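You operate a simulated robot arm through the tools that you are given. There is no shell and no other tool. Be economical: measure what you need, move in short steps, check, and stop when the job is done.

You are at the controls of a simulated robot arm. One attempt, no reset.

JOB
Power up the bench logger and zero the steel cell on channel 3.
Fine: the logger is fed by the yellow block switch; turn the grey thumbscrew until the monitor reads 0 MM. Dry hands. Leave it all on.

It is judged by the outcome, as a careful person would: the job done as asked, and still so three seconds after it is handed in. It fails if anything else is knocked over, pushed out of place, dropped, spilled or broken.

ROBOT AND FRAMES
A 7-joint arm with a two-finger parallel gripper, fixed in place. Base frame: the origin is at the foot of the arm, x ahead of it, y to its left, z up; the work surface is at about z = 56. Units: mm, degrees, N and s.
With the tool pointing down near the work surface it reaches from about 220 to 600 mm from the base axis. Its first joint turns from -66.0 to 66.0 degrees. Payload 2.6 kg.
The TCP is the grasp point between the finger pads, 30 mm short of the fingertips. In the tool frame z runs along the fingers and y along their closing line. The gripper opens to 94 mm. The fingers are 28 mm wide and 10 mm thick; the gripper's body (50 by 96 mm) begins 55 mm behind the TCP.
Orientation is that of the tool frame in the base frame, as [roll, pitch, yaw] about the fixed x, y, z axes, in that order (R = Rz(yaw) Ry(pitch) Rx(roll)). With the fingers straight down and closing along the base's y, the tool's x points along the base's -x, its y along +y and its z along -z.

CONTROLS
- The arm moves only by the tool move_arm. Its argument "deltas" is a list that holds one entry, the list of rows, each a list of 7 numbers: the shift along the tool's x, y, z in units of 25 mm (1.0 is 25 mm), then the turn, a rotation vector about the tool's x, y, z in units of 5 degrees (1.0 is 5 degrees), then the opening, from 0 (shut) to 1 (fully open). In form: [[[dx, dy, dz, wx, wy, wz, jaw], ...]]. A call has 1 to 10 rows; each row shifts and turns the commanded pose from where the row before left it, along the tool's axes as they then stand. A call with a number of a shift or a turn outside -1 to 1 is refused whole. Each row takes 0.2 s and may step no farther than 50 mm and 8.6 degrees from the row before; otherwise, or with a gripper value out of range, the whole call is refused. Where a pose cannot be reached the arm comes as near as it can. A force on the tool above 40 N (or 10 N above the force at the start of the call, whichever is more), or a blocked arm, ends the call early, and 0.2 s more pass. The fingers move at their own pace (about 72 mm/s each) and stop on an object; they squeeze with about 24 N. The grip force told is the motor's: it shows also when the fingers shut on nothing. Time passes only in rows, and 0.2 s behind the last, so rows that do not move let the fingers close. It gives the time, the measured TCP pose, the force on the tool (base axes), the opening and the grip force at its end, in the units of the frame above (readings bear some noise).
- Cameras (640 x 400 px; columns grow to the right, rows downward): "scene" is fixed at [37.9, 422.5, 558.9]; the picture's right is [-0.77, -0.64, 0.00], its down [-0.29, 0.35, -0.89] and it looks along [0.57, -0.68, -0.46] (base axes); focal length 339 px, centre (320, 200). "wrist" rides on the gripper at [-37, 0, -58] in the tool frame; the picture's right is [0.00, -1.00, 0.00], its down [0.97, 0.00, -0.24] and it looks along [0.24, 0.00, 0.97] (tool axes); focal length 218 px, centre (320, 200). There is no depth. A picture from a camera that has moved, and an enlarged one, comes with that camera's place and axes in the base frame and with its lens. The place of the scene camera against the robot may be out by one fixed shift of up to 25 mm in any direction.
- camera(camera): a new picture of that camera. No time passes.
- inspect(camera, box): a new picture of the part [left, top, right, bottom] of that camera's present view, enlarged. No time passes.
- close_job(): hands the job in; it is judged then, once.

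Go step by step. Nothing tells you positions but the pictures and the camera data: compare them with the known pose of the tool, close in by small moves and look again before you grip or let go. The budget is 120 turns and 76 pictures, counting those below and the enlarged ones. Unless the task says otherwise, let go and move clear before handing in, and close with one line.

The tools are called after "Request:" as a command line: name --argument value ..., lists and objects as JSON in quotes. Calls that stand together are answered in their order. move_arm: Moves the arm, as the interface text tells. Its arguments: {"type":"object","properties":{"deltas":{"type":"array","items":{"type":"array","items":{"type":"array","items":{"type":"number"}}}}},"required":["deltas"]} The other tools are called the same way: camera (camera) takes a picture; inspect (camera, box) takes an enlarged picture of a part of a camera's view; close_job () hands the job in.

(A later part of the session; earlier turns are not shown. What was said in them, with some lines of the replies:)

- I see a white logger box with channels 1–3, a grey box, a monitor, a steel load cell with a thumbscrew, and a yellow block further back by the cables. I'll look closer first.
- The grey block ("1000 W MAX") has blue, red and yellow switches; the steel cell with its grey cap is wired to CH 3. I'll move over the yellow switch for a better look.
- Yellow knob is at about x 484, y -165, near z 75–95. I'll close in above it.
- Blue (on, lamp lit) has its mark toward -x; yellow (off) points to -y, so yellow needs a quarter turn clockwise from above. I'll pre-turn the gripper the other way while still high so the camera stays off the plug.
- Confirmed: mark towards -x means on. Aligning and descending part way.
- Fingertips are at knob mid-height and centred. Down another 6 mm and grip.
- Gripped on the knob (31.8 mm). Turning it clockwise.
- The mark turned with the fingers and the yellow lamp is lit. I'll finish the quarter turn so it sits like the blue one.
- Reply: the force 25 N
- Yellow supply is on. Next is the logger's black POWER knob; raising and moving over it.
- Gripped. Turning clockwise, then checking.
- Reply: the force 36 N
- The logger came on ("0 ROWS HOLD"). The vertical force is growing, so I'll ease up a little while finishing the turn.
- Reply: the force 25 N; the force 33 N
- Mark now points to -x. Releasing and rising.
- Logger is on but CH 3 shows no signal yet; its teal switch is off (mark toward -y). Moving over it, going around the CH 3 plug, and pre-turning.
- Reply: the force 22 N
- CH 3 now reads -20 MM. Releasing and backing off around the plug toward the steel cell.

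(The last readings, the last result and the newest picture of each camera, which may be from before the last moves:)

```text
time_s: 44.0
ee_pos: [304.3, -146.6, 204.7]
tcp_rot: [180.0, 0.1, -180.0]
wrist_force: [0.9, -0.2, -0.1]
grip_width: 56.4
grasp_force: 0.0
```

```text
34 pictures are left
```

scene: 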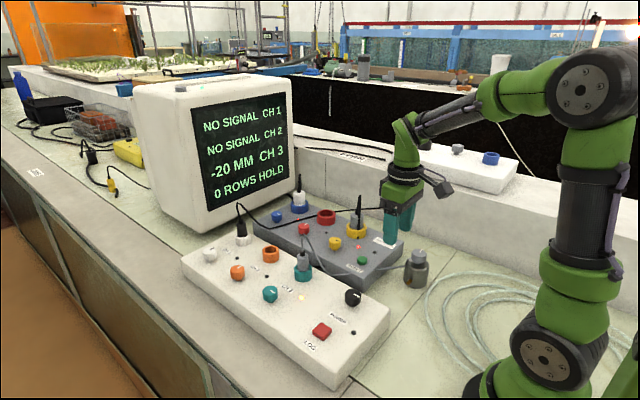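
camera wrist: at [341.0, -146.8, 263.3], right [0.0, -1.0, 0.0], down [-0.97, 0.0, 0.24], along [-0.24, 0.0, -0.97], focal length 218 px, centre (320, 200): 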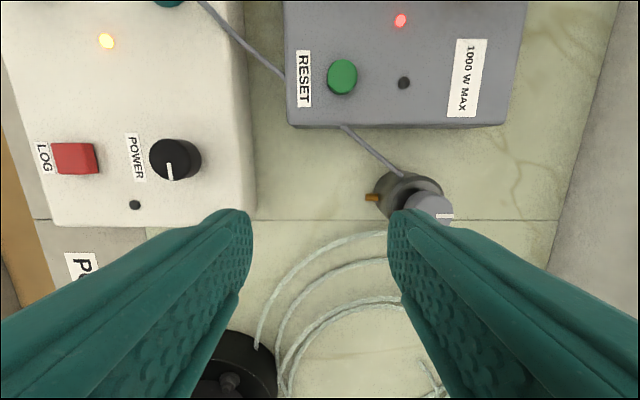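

Request:
move_arm --deltas '[[[0.14, -0.94, 0, 0, 0, 0, 0.6], [0.14, -0.94, 0, 0, 0, 0, 0.6], [0.14, -0.94, 0.3, 0, 0, 0, 0.6], [0.14, -0.94, 0.5, 0, 0, 0, 0.6]]]'

Request:
camera --camera "wrist"

Request:
inspect --camera "scene" --box '[340, 200, 500, 300]'

```text
time_s: 45.0
ee_pos: [290.1, -237.7, 183.8]
tcp_rot: [-180.0, -0.1, 179.9]
wrist_force: [-0.4, 0.2, 0.0]
grip_width: 56.3
grasp_force: 0.1
```

```text
33 pictures are left
camera wrist: at [327.6, -238.4, 241.8], right [0.0, -1.0, 0.0], down [-0.97, 0.0, 0.24], along [-0.24, 0.0, -0.97], focal length 218 px, centre (320, 200)
```

wrist: 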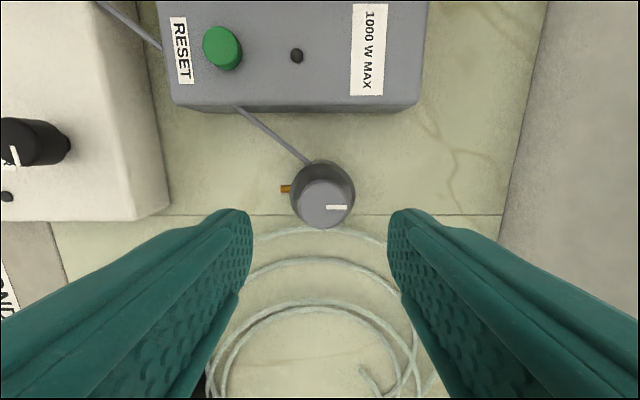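

```text
4.00 times, centred on (420, 250) of scene
camera zoom: at [37.9, 422.5, 558.9], right [-0.77, -0.64, 0.0], down [-0.29, 0.35, -0.89], along [0.57, -0.68, -0.46], focal length 1355 px, centre (-80, 0)
```

zoom: 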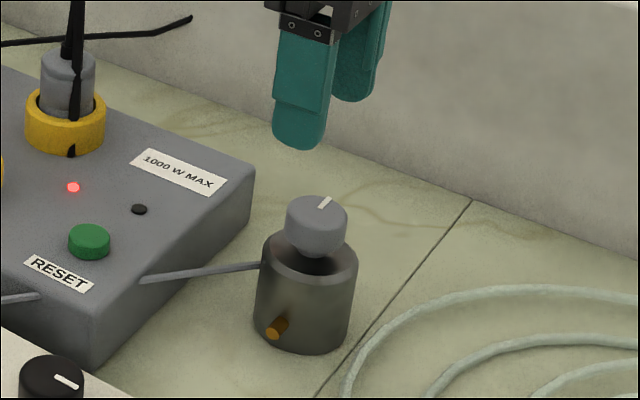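

Request:
move_arm --deltas '[[[0.04, -0.19, 0.8, 0, 0, 0, 0.6], [0, 0, 0.8, 0, 0, 0, 0.6], [0, 0, 0.7, 0, 0, 0, 0.6]]]'

Request:
camera --camera "wrist"

Request:
inspect --camera "scene" --box '[360, 210, 480, 285]'

```text
time_s: 45.8
ee_pos: [286.5, -244.1, 126.5]
tcp_rot: [180.0, 0.1, 179.9]
wrist_force: [-0.2, -0.7, 0.2]
grip_width: 56.1
grasp_force: 0.0
```

```text
31 pictures are left
camera wrist: at [324.2, -244.7, 185.4], right [0.0, -1.0, 0.0], down [-0.97, 0.0, 0.24], along [-0.24, 0.0, -0.97], focal length 218 px, centre (320, 200)
```

wrist: 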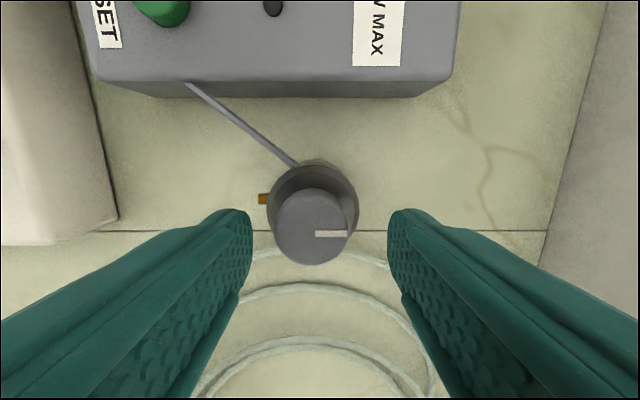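

```text
5.33 times, centred on (420, 248) of scene
camera zoom: at [37.9, 422.5, 558.9], right [-0.77, -0.64, 0.0], down [-0.29, 0.35, -0.89], along [0.57, -0.68, -0.46], focal length 1806 px, centre (-213, -53)
```

zoom: 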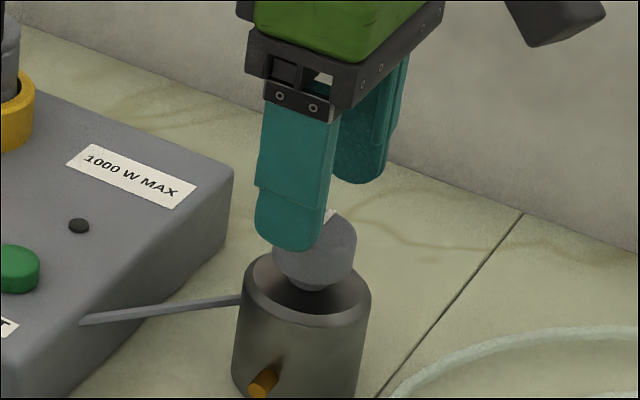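

Request:
move_arm --deltas '[[[-0.05, 0.15, 0.3, 0, 0, 0, 0.6], [0, 0, 0.4, 0, 0, 0, 0.6]]]'

Request:
camera --camera "wrist"

Request:
inspect --camera "scene" --box '[360, 210, 480, 285]'

```text
time_s: 46.4
ee_pos: [287.9, -241.2, 109.5]
tcp_rot: [180.0, 0.1, 180.0]
wrist_force: [-0.8, 0.2, -0.5]
grip_width: 56.2
grasp_force: 0.1
```

```text
29 pictures are left
camera wrist: at [325.8, -240.7, 168.3], right [0.0, -1.0, 0.0], down [-0.97, 0.0, 0.24], along [-0.24, 0.0, -0.97], focal length 218 px, centre (320, 200)
```

wrist: 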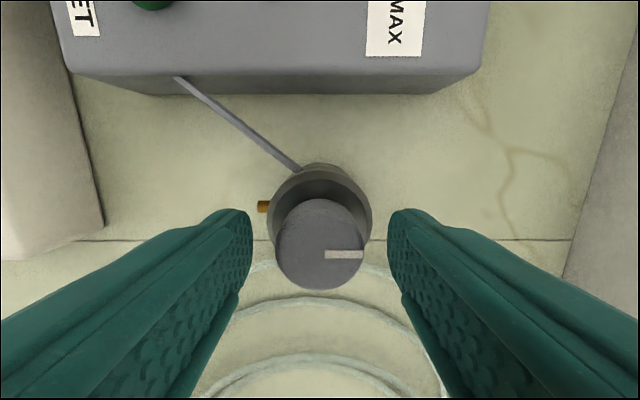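

```text
5.33 times, centred on (420, 248) of scene
camera zoom: at [37.9, 422.5, 558.9], right [-0.77, -0.64, 0.0], down [-0.29, 0.35, -0.89], along [0.57, -0.68, -0.46], focal length 1806 px, centre (-213, -53)
```

zoom: 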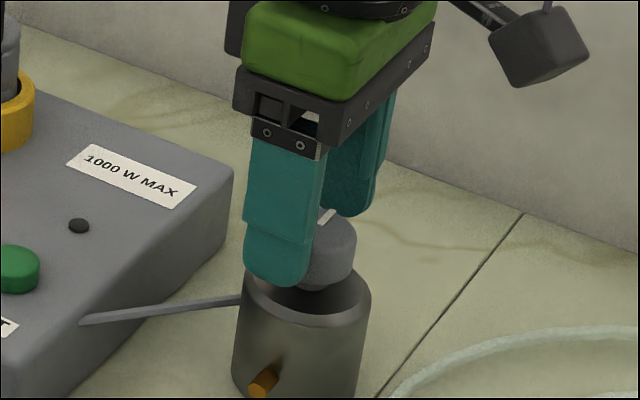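

Cap is centred between the pads. Gripping it gently and checking.

Request:
move_arm --deltas '[[[0, 0, 0.08, 0, 0, 0, 0.4], [0, 0, 0, 0, 0, 0, 0.25], [0, 0, 0, 0, 0, 0, 0.25], [0, 0, 0, 0, 0, 0, 0.25]]]'

Request:
camera --camera "wrist"

```text
time_s: 47.4
ee_pos: [288.8, -239.6, 107.1]
tcp_rot: [-180.0, 0.0, 179.9]
wrist_force: [-3.7, 5.4, 10.9]
grip_width: 35.5
grasp_force: 45.2
```

```text
27 pictures are left
camera wrist: at [325.9, -240.6, 166.9], right [0.0, -1.0, 0.0], down [-0.97, 0.0, 0.24], along [-0.24, 0.0, -0.97], focal length 218 px, centre (320, 200)
```

wrist: 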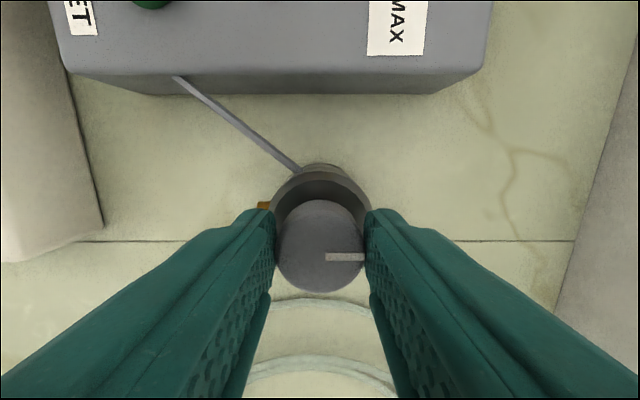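

Gripped at 35.5 mm. A small trial turn clockwise, watching the monitor.

Request:
move_arm --deltas '[[[0, 0, 0, 0, 0, 1, 0.25], [0, 0, 0, 0, 0, 1, 0.25], [0, 0, 0, 0, 0, 1, 0.25], [0, 0, 0, 0, 0, 1, 0.25]]]'

Request:
camera --camera "scene"

Request:
camera --camera "wrist"

```text
time_s: 48.4
ee_pos: [288.4, -241.1, 107.9]
tcp_rot: [180.0, 0.0, 159.8]
wrist_force: [-16.5, 5.3, 29.6]
grip_width: 35.9
grasp_force: 45.7
```

```text
26 pictures are left
```

scene: 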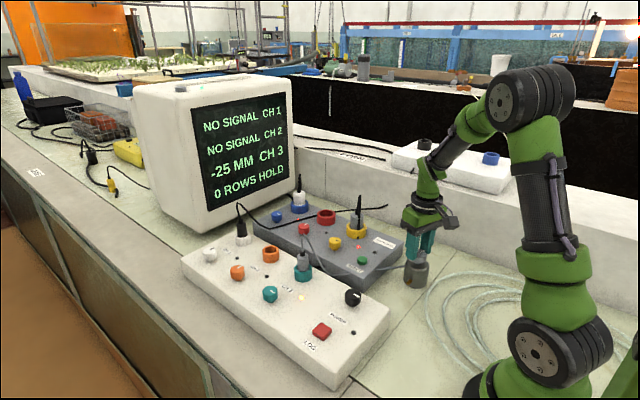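

```text
25 pictures are left
camera wrist: at [323.4, -254.6, 166.8], right [-0.35, -0.94, 0.0], down [-0.91, 0.34, 0.24], along [-0.23, 0.08, -0.97], focal length 218 px, centre (320, 200)
```

wrist: 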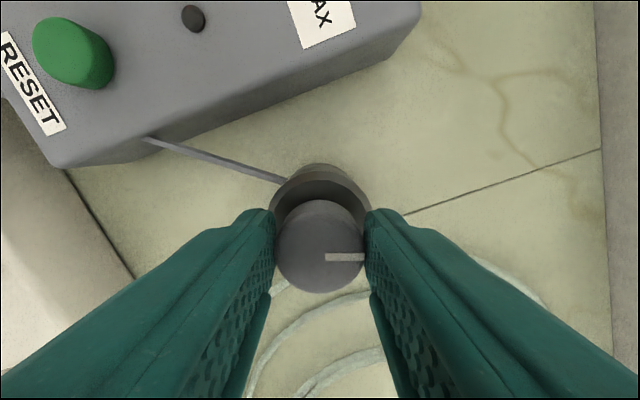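

Clockwise drives it down (about 0.25 mm/deg), so I need about 100° counter-clockwise from here. Easing the vertical load as I go.

Request:
move_arm --deltas '[[[0, 0, -0.04, 0, 0, -1, 0.25], [0, 0, 0, 0, 0, -1, 0.25], [0, 0, 0, 0, 0, -1, 0.25], [0, 0, 0, 0, 0, -1, 0.25], [0, 0, 0, 0, 0, -1, 0.25], [0, 0, 0, 0, 0, -1, 0.25], [0, 0, 0, 0, 0, -1, 0.25], [0, 0, 0, 0, 0, -1, 0.25]]]'

Request:
camera --camera "scene"

```text
time_s: 50.2
ee_pos: [289.3, -238.6, 107.7]
tcp_rot: [179.8, 0.0, -159.9]
wrist_force: [-4.9, 16.6, -2.0]
grip_width: 35.6
grasp_force: 45.0
```

```text
24 pictures are left
```

scene: 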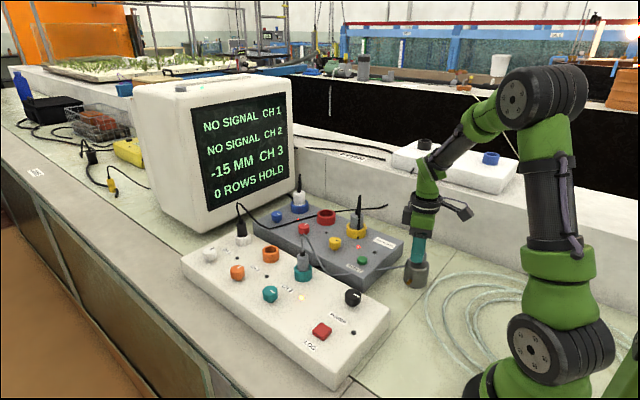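

Request:
move_arm --deltas '[[[0, 0, 0, 0, 0, -1, 0.25], [0, 0, 0, 0, 0, -1, 0.25], [0, 0, 0, 0, 0, -1, 0.25], [0, 0, 0, 0, 0, -1, 0.25], [0, 0, 0, 0, 0, -1, 0.25]]]'

Request:
move_arm --deltas '[[[0, 0, 0, 0, 0, -1, 0.25], [0, 0, 0, 0, 0, -1, 0.25], [0, 0, 0, 0, 0, -1, 0.25], [0, 0, 0, 0, 0, -1, 0.25], [0, 0, 0, 0, 0, -1, 0.25]]]'

Request:
camera --camera "scene"

Request:
camera --camera "wrist"

```text
time_s: 51.4
ee_pos: [288.4, -236.6, 107.1]
tcp_rot: [179.4, 0.2, -135.6]
wrist_force: [-2.8, 3.5, 2.3]
grip_width: 35.9
grasp_force: 45.6
stopped in row 5: the force on the tool passed its limit (the readings are from after the stop); the commanded pose is now the measured one
```

```text
time_s: 52.6
ee_pos: [287.0, -237.7, 107.0]
tcp_rot: [179.0, 0.6, -110.8]
wrist_force: [-20.8, 19.8, 20.7]
grip_width: 35.5
grasp_force: 44.5
```

```text
23 pictures are left
```

scene: 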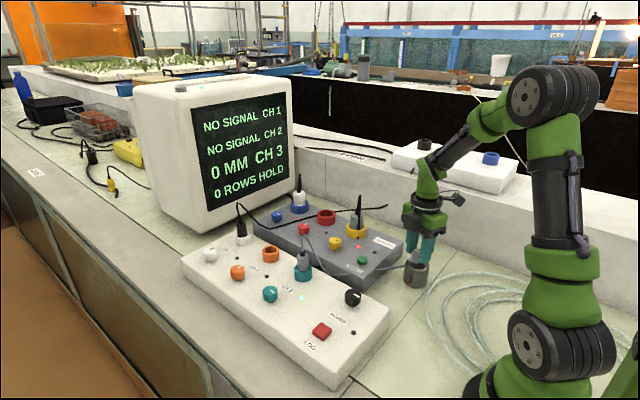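

```text
22 pictures are left
camera wrist: at [300.4, -203.5, 166.7], right [0.94, -0.35, -0.02], down [-0.34, -0.91, 0.23], along [-0.1, -0.21, -0.97], focal length 218 px, centre (320, 200)
```

wrist: 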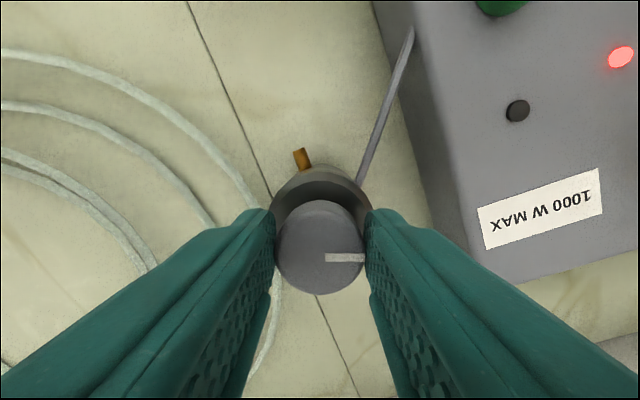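

The monitor shows 0 MM; I'll look closely at the number and the CH 3 lamp before letting go.

Request:
inspect --camera "scene" --box '[185, 95, 295, 205]'

Request:
inspect --camera "scene" --box '[260, 260, 370, 345]'

```text
3.64 times, centred on (240, 150) of scene
camera zoom: at [37.8, 422.5, 558.9], right [-0.77, -0.64, 0.0], down [-0.29, 0.35, -0.89], along [0.57, -0.68, -0.45], focal length 1232 px, centre (611, 382)
```

zoom: 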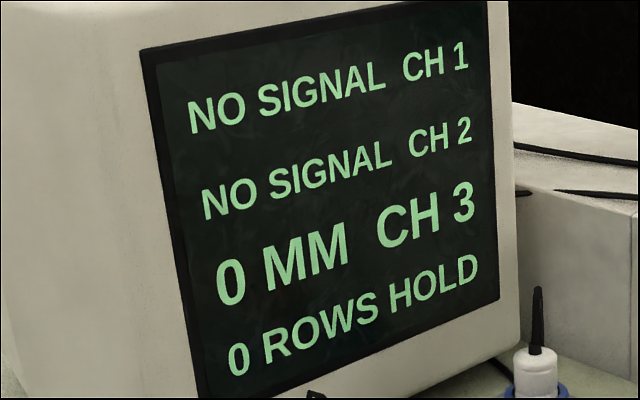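

```text
4.71 times, centred on (315, 302) of scene
camera zoom: at [37.8, 422.5, 558.9], right [-0.77, -0.64, 0.0], down [-0.29, 0.35, -0.89], along [0.57, -0.68, -0.45], focal length 1594 px, centre (344, -282)
```

zoom: 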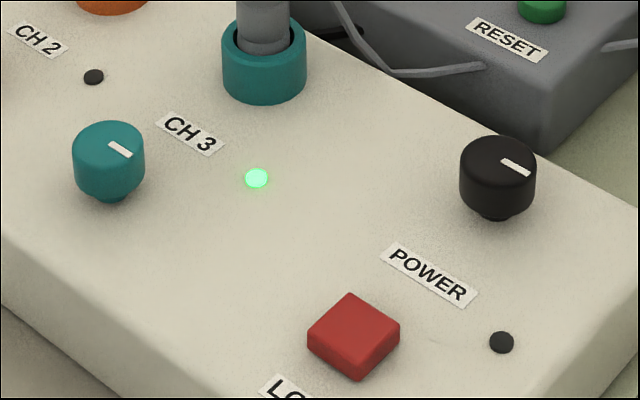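

Lamp is green, but by my scale this is near the edge of the zero band. I'll turn 10° more to centre it and recheck.

Request:
move_arm --deltas '[[[0, 0, -0.02, 0, 0, -1, 0.25], [0, 0, 0, 0, 0, -1, 0.25], [0, 0, 0, 0, 0, 0, 0.25]]]'

Request:
camera --camera "scene"

```text
time_s: 53.4
ee_pos: [285.8, -235.5, 107.3]
tcp_rot: [179.0, 0.9, -101.0]
wrist_force: [-29.0, 16.5, 18.6]
grip_width: 35.5
grasp_force: 45.0
```

```text
19 pictures are left
```

scene: 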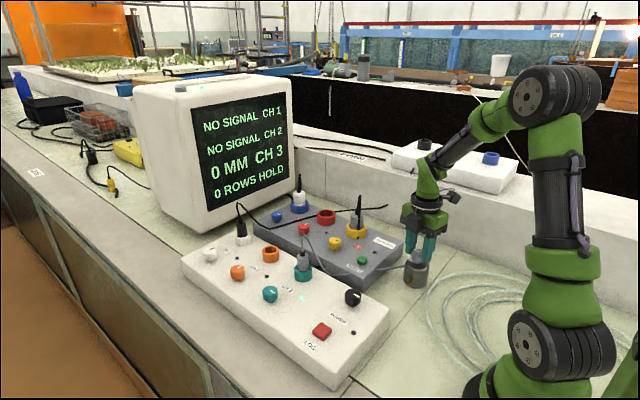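

Still 0 MM, now mid-band. Releasing and rising straight up.

Request:
move_arm --deltas '[[[0, 0, 0, 0, 0, 0, 0.45], [0, 0, 0, 0, 0, 0, 0.6], [0, 0, 0, 0, 0, 0, 0.6], [0, 0, -0.8, 0, 0, 0, 0.6], [0, 0, -1, 0, 0, 0, 0.6], [0, 0, -1, 0, 0, 0, 0.6], [0, 0, -1, 0, 0, 0, 0.6], [0, 0, -1, 0, 0, 0, 0.6]]]'

Request:
camera --camera "scene"

Request:
camera --camera "wrist"

```text
time_s: 55.2
ee_pos: [288.3, -239.5, 229.3]
tcp_rot: [179.6, 0.6, -100.7]
wrist_force: [0.4, -0.1, -0.3]
grip_width: 56.2
grasp_force: 0.0
```

```text
18 pictures are left
```

scene: 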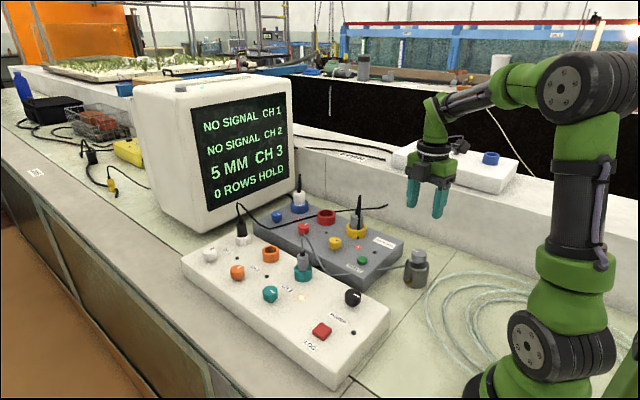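

```text
17 pictures are left
camera wrist: at [296.8, -202.9, 289.5], right [0.98, -0.18, -0.01], down [-0.18, -0.96, 0.23], along [-0.05, -0.23, -0.97], focal length 218 px, centre (320, 200)
```

wrist: 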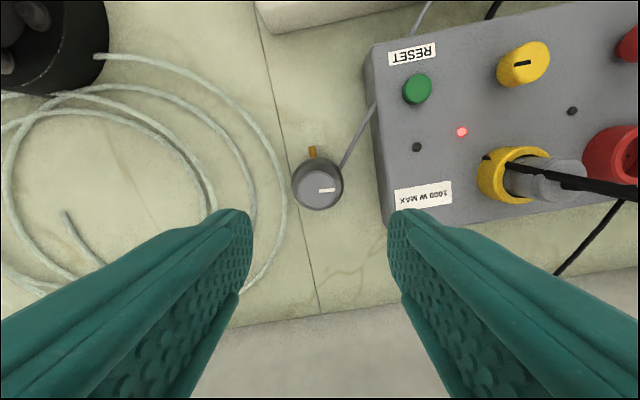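

After release the display went to 5 MM, so the cap is slightly past (or was held back by the grip). I'll wait a moment and look again.

Request:
move_arm --deltas '[[[0, 0, 0, 0, 0, 0, 0.6], [0, 0, 0, 0, 0, 0, 0.6], [0, 0, 0, 0, 0, 0, 0.6], [0, 0, 0, 0, 0, 0, 0.6], [0, 0, 0, 0, 0, 0, 0.6]]]'

Request:
inspect --camera "scene" --box '[185, 95, 295, 205]'

Request:
inspect --camera "wrist" --box '[270, 135, 370, 225]'

```text
time_s: 56.4
ee_pos: [288.7, -237.7, 229.5]
tcp_rot: [179.5, 0.5, -100.7]
wrist_force: [-0.2, 0.3, 0.8]
grip_width: 56.4
grasp_force: 0.0
```

```text
3.64 times, centred on (240, 150) of scene
camera zoom: at [37.9, 422.5, 558.9], right [-0.77, -0.64, 0.0], down [-0.29, 0.35, -0.89], along [0.57, -0.68, -0.46], focal length 1232 px, centre (611, 382)
```

zoom: 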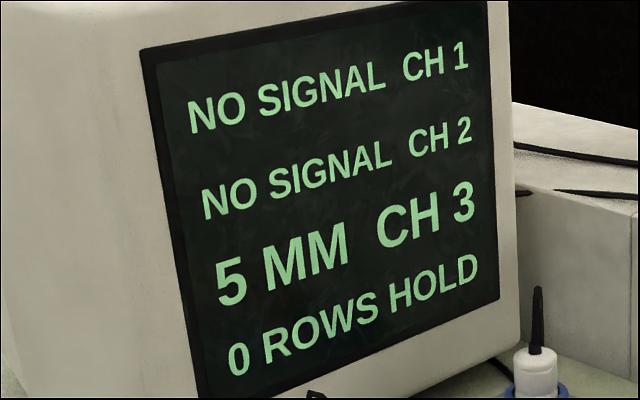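

```text
4.44 times, centred on (320, 180) of wrist
camera zoom: at [296.9, -203.1, 289.2], right [0.98, -0.19, -0.01], down [-0.18, -0.96, 0.23], along [-0.05, -0.23, -0.97], focal length 970 px, centre (320, 289)
```

zoom: 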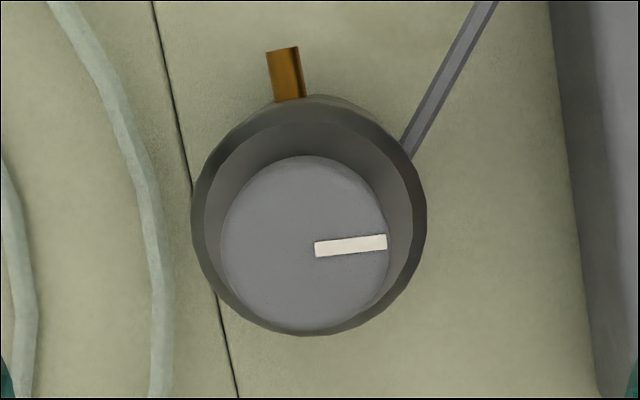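

The cap sits about 14° past centre of zero. Coming back down, re-centred, to turn it back a little.

Request:
move_arm --deltas '[[[0.07, 0.05, 0.9, 0, 0, 0, 0.6], [0, 0, 0.9, 0, 0, 0, 0.6], [0, 0, 0.9, 0, 0, 0, 0.6], [0, 0, 0.9, 0, 0, 0, 0.6], [0, 0, 0.56, 0, 0, 0, 0.6], [0, 0, 0, 0, 0, 0, 0.6]]]'

Request:
camera --camera "wrist"

```text
time_s: 57.8
ee_pos: [287.5, -239.0, 123.5]
tcp_rot: [179.5, 0.5, -100.7]
wrist_force: [0.2, -0.7, -0.6]
grip_width: 56.4
grasp_force: 0.1
```

```text
14 pictures are left
camera wrist: at [294.1, -204.2, 182.9], right [0.98, -0.19, -0.01], down [-0.18, -0.96, 0.23], along [-0.05, -0.23, -0.97], focal length 218 px, centre (320, 200)
```

wrist: 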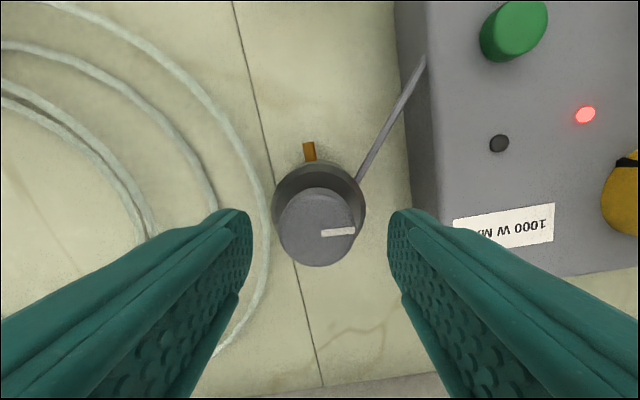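

Request:
move_arm --deltas '[[[-0.06, 0.07, 0.3, 0, 0, 0, 0.6], [0, 0, 0.3, 0, 0, 0, 0.6], [0, 0, 0, 0, 0, 0, 0.45], [0, 0, 0, 0, 0, 0, 0.3], [0, 0, 0, 0, 0, 0, 0.3], [0, 0, 0, 0, 0, 0, 0.3]]]'

Request:
camera --camera "scene"

```text
time_s: 59.2
ee_pos: [285.3, -236.4, 110.3]
tcp_rot: [179.7, 0.5, -100.8]
wrist_force: [1.5, -1.2, -2.5]
grip_width: 35.5
grasp_force: 44.7
```

```text
13 pictures are left
```

scene: 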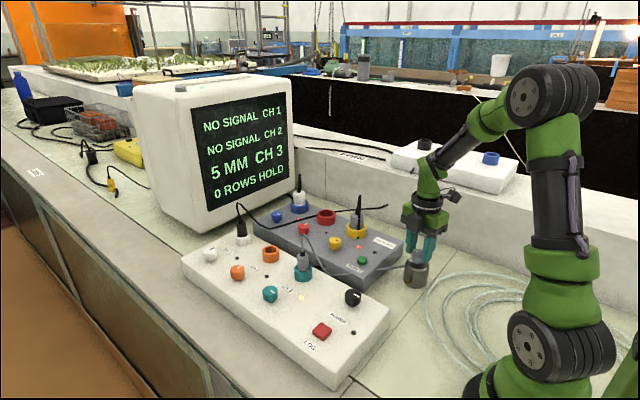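

Request:
move_arm --deltas '[[[0, 0, 0, 0, 0, 0.7, 0.3], [0, 0, 0, 0, 0, 0.7, 0.3], [0, 0, 0, 0, 0, 0.7, 0.3], [0, 0, 0, 0, 0, 0.7, 0.3], [0, 0, 0, 0, 0, 0, 0.3]]]'

Request:
inspect --camera "scene" --box '[185, 95, 295, 205]'

Request:
camera --camera "wrist"

```text
time_s: 60.4
ee_pos: [286.9, -237.8, 109.4]
tcp_rot: [179.6, 0.4, -114.7]
wrist_force: [12.5, -5.2, -0.6]
grip_width: 35.4
grasp_force: 44.8
```

```text
3.64 times, centred on (240, 150) of scene
camera zoom: at [37.9, 422.5, 558.9], right [-0.77, -0.64, 0.0], down [-0.29, 0.35, -0.89], along [0.57, -0.68, -0.46], focal length 1232 px, centre (611, 382)
```

zoom: 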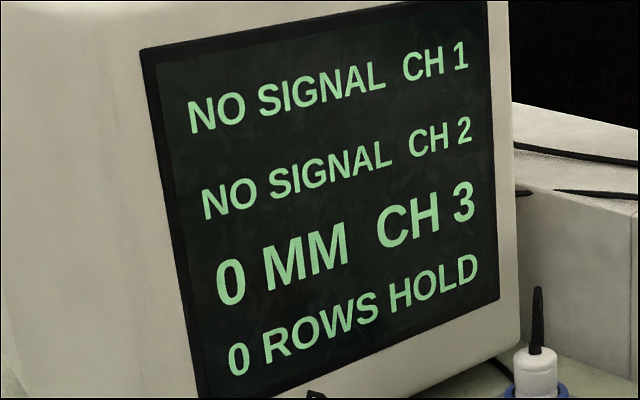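

```text
11 pictures are left
camera wrist: at [302.0, -204.8, 168.5], right [0.91, -0.42, -0.01], down [-0.4, -0.88, 0.23], along [-0.1, -0.21, -0.97], focal length 218 px, centre (320, 200)
```

wrist: 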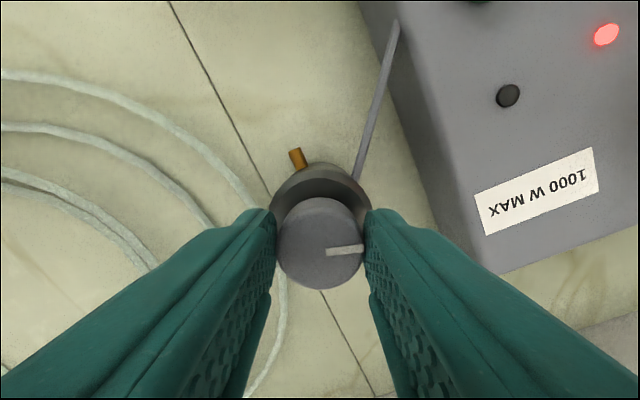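

0 MM again, with much lower side load. Releasing and rising.

Request:
move_arm --deltas '[[[0, 0, 0, 0, 0, 0, 0.38], [0, 0, 0, 0, 0, 0, 0.45], [0, 0, 0, 0, 0, 0, 0.6], [0, 0, 0, 0, 0, 0, 0.6], [0, 0, -0.8, 0, 0, 0, 0.6], [0, 0, -1, 0, 0, 0, 0.6], [0, 0, -1, 0, 0, 0, 0.6], [0, 0, -1, 0, 0, 0, 0.6], [0, 0, -1, 0, 0, 0, 0.6]]]'

Request:
camera --camera "scene"

Request:
inspect --camera "wrist" --box '[270, 135, 370, 225]'

```text
time_s: 62.4
ee_pos: [284.2, -239.2, 229.1]
tcp_rot: [179.4, 0.4, -114.7]
wrist_force: [0.3, 0.3, -0.4]
grip_width: 56.3
grasp_force: 0.0
```

```text
10 pictures are left
```

scene: 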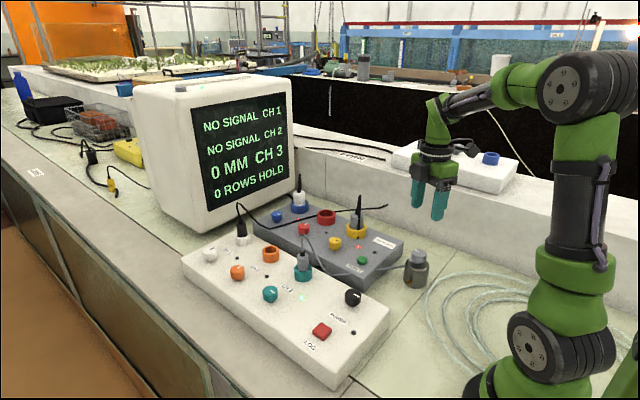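

```text
4.44 times, centred on (320, 180) of wrist
camera zoom: at [300.4, -206.6, 287.9], right [0.91, -0.42, -0.01], down [-0.4, -0.88, 0.23], along [-0.11, -0.21, -0.97], focal length 970 px, centre (320, 289)
```

zoom: 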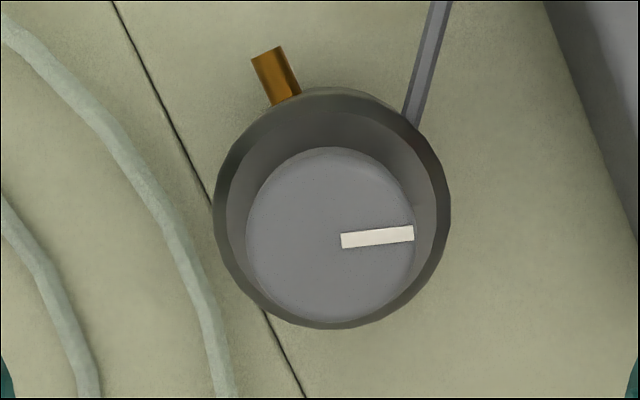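

It holds 0 MM with the arm clear. One short wait and a last check.

Request:
move_arm --deltas '[[[0, 0, 0, 0, 0, 0, 0.6], [0, 0, 0, 0, 0, 0, 0.6], [0, 0, 0, 0, 0, 0, 0.6], [0, 0, 0, 0, 0, 0, 0.6], [0, 0, 0, 0, 0, 0, 0.6], [0, 0, 0, 0, 0, 0, 0.6], [0, 0, 0, 0, 0, 0, 0.6], [0, 0, 0, 0, 0, 0, 0.6], [0, 0, 0, 0, 0, 0, 0.6], [0, 0, 0, 0, 0, 0, 0.6]]]'

Request:
inspect --camera "scene" --box '[180, 90, 440, 350]'

```text
time_s: 64.6
ee_pos: [285.2, -239.0, 228.6]
tcp_rot: [179.3, 0.3, -114.7]
wrist_force: [-0.8, 0.2, 0.4]
grip_width: 56.2
grasp_force: 0.1
```

```text
1.54 times, centred on (310, 220) of scene
camera zoom: at [37.9, 422.5, 558.9], right [-0.77, -0.64, 0.0], down [-0.29, 0.35, -0.89], along [0.57, -0.68, -0.46], focal length 521 px, centre (335, 169)
```

zoom: 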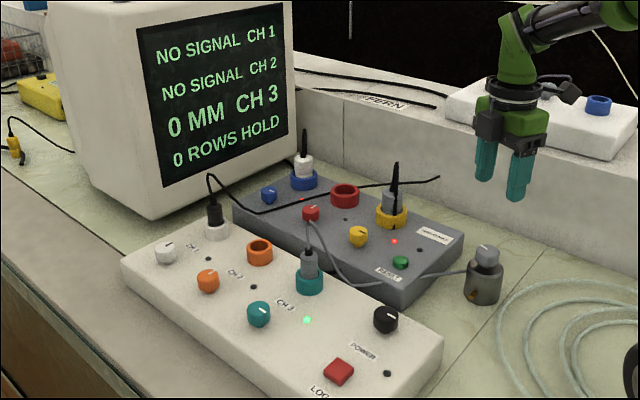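

Everything is on, CH 3 is steady at 0 MM with a green lamp, and nothing has been disturbed. Handing in.

Request:
close_job

```text
The job is handed in.
```

The logger is powered up through the yellow block switch and its own POWER knob, and I turned the CH 3 switch on to get a signal. The steel cell on channel 3 reads 0 MM, and everything is left on.
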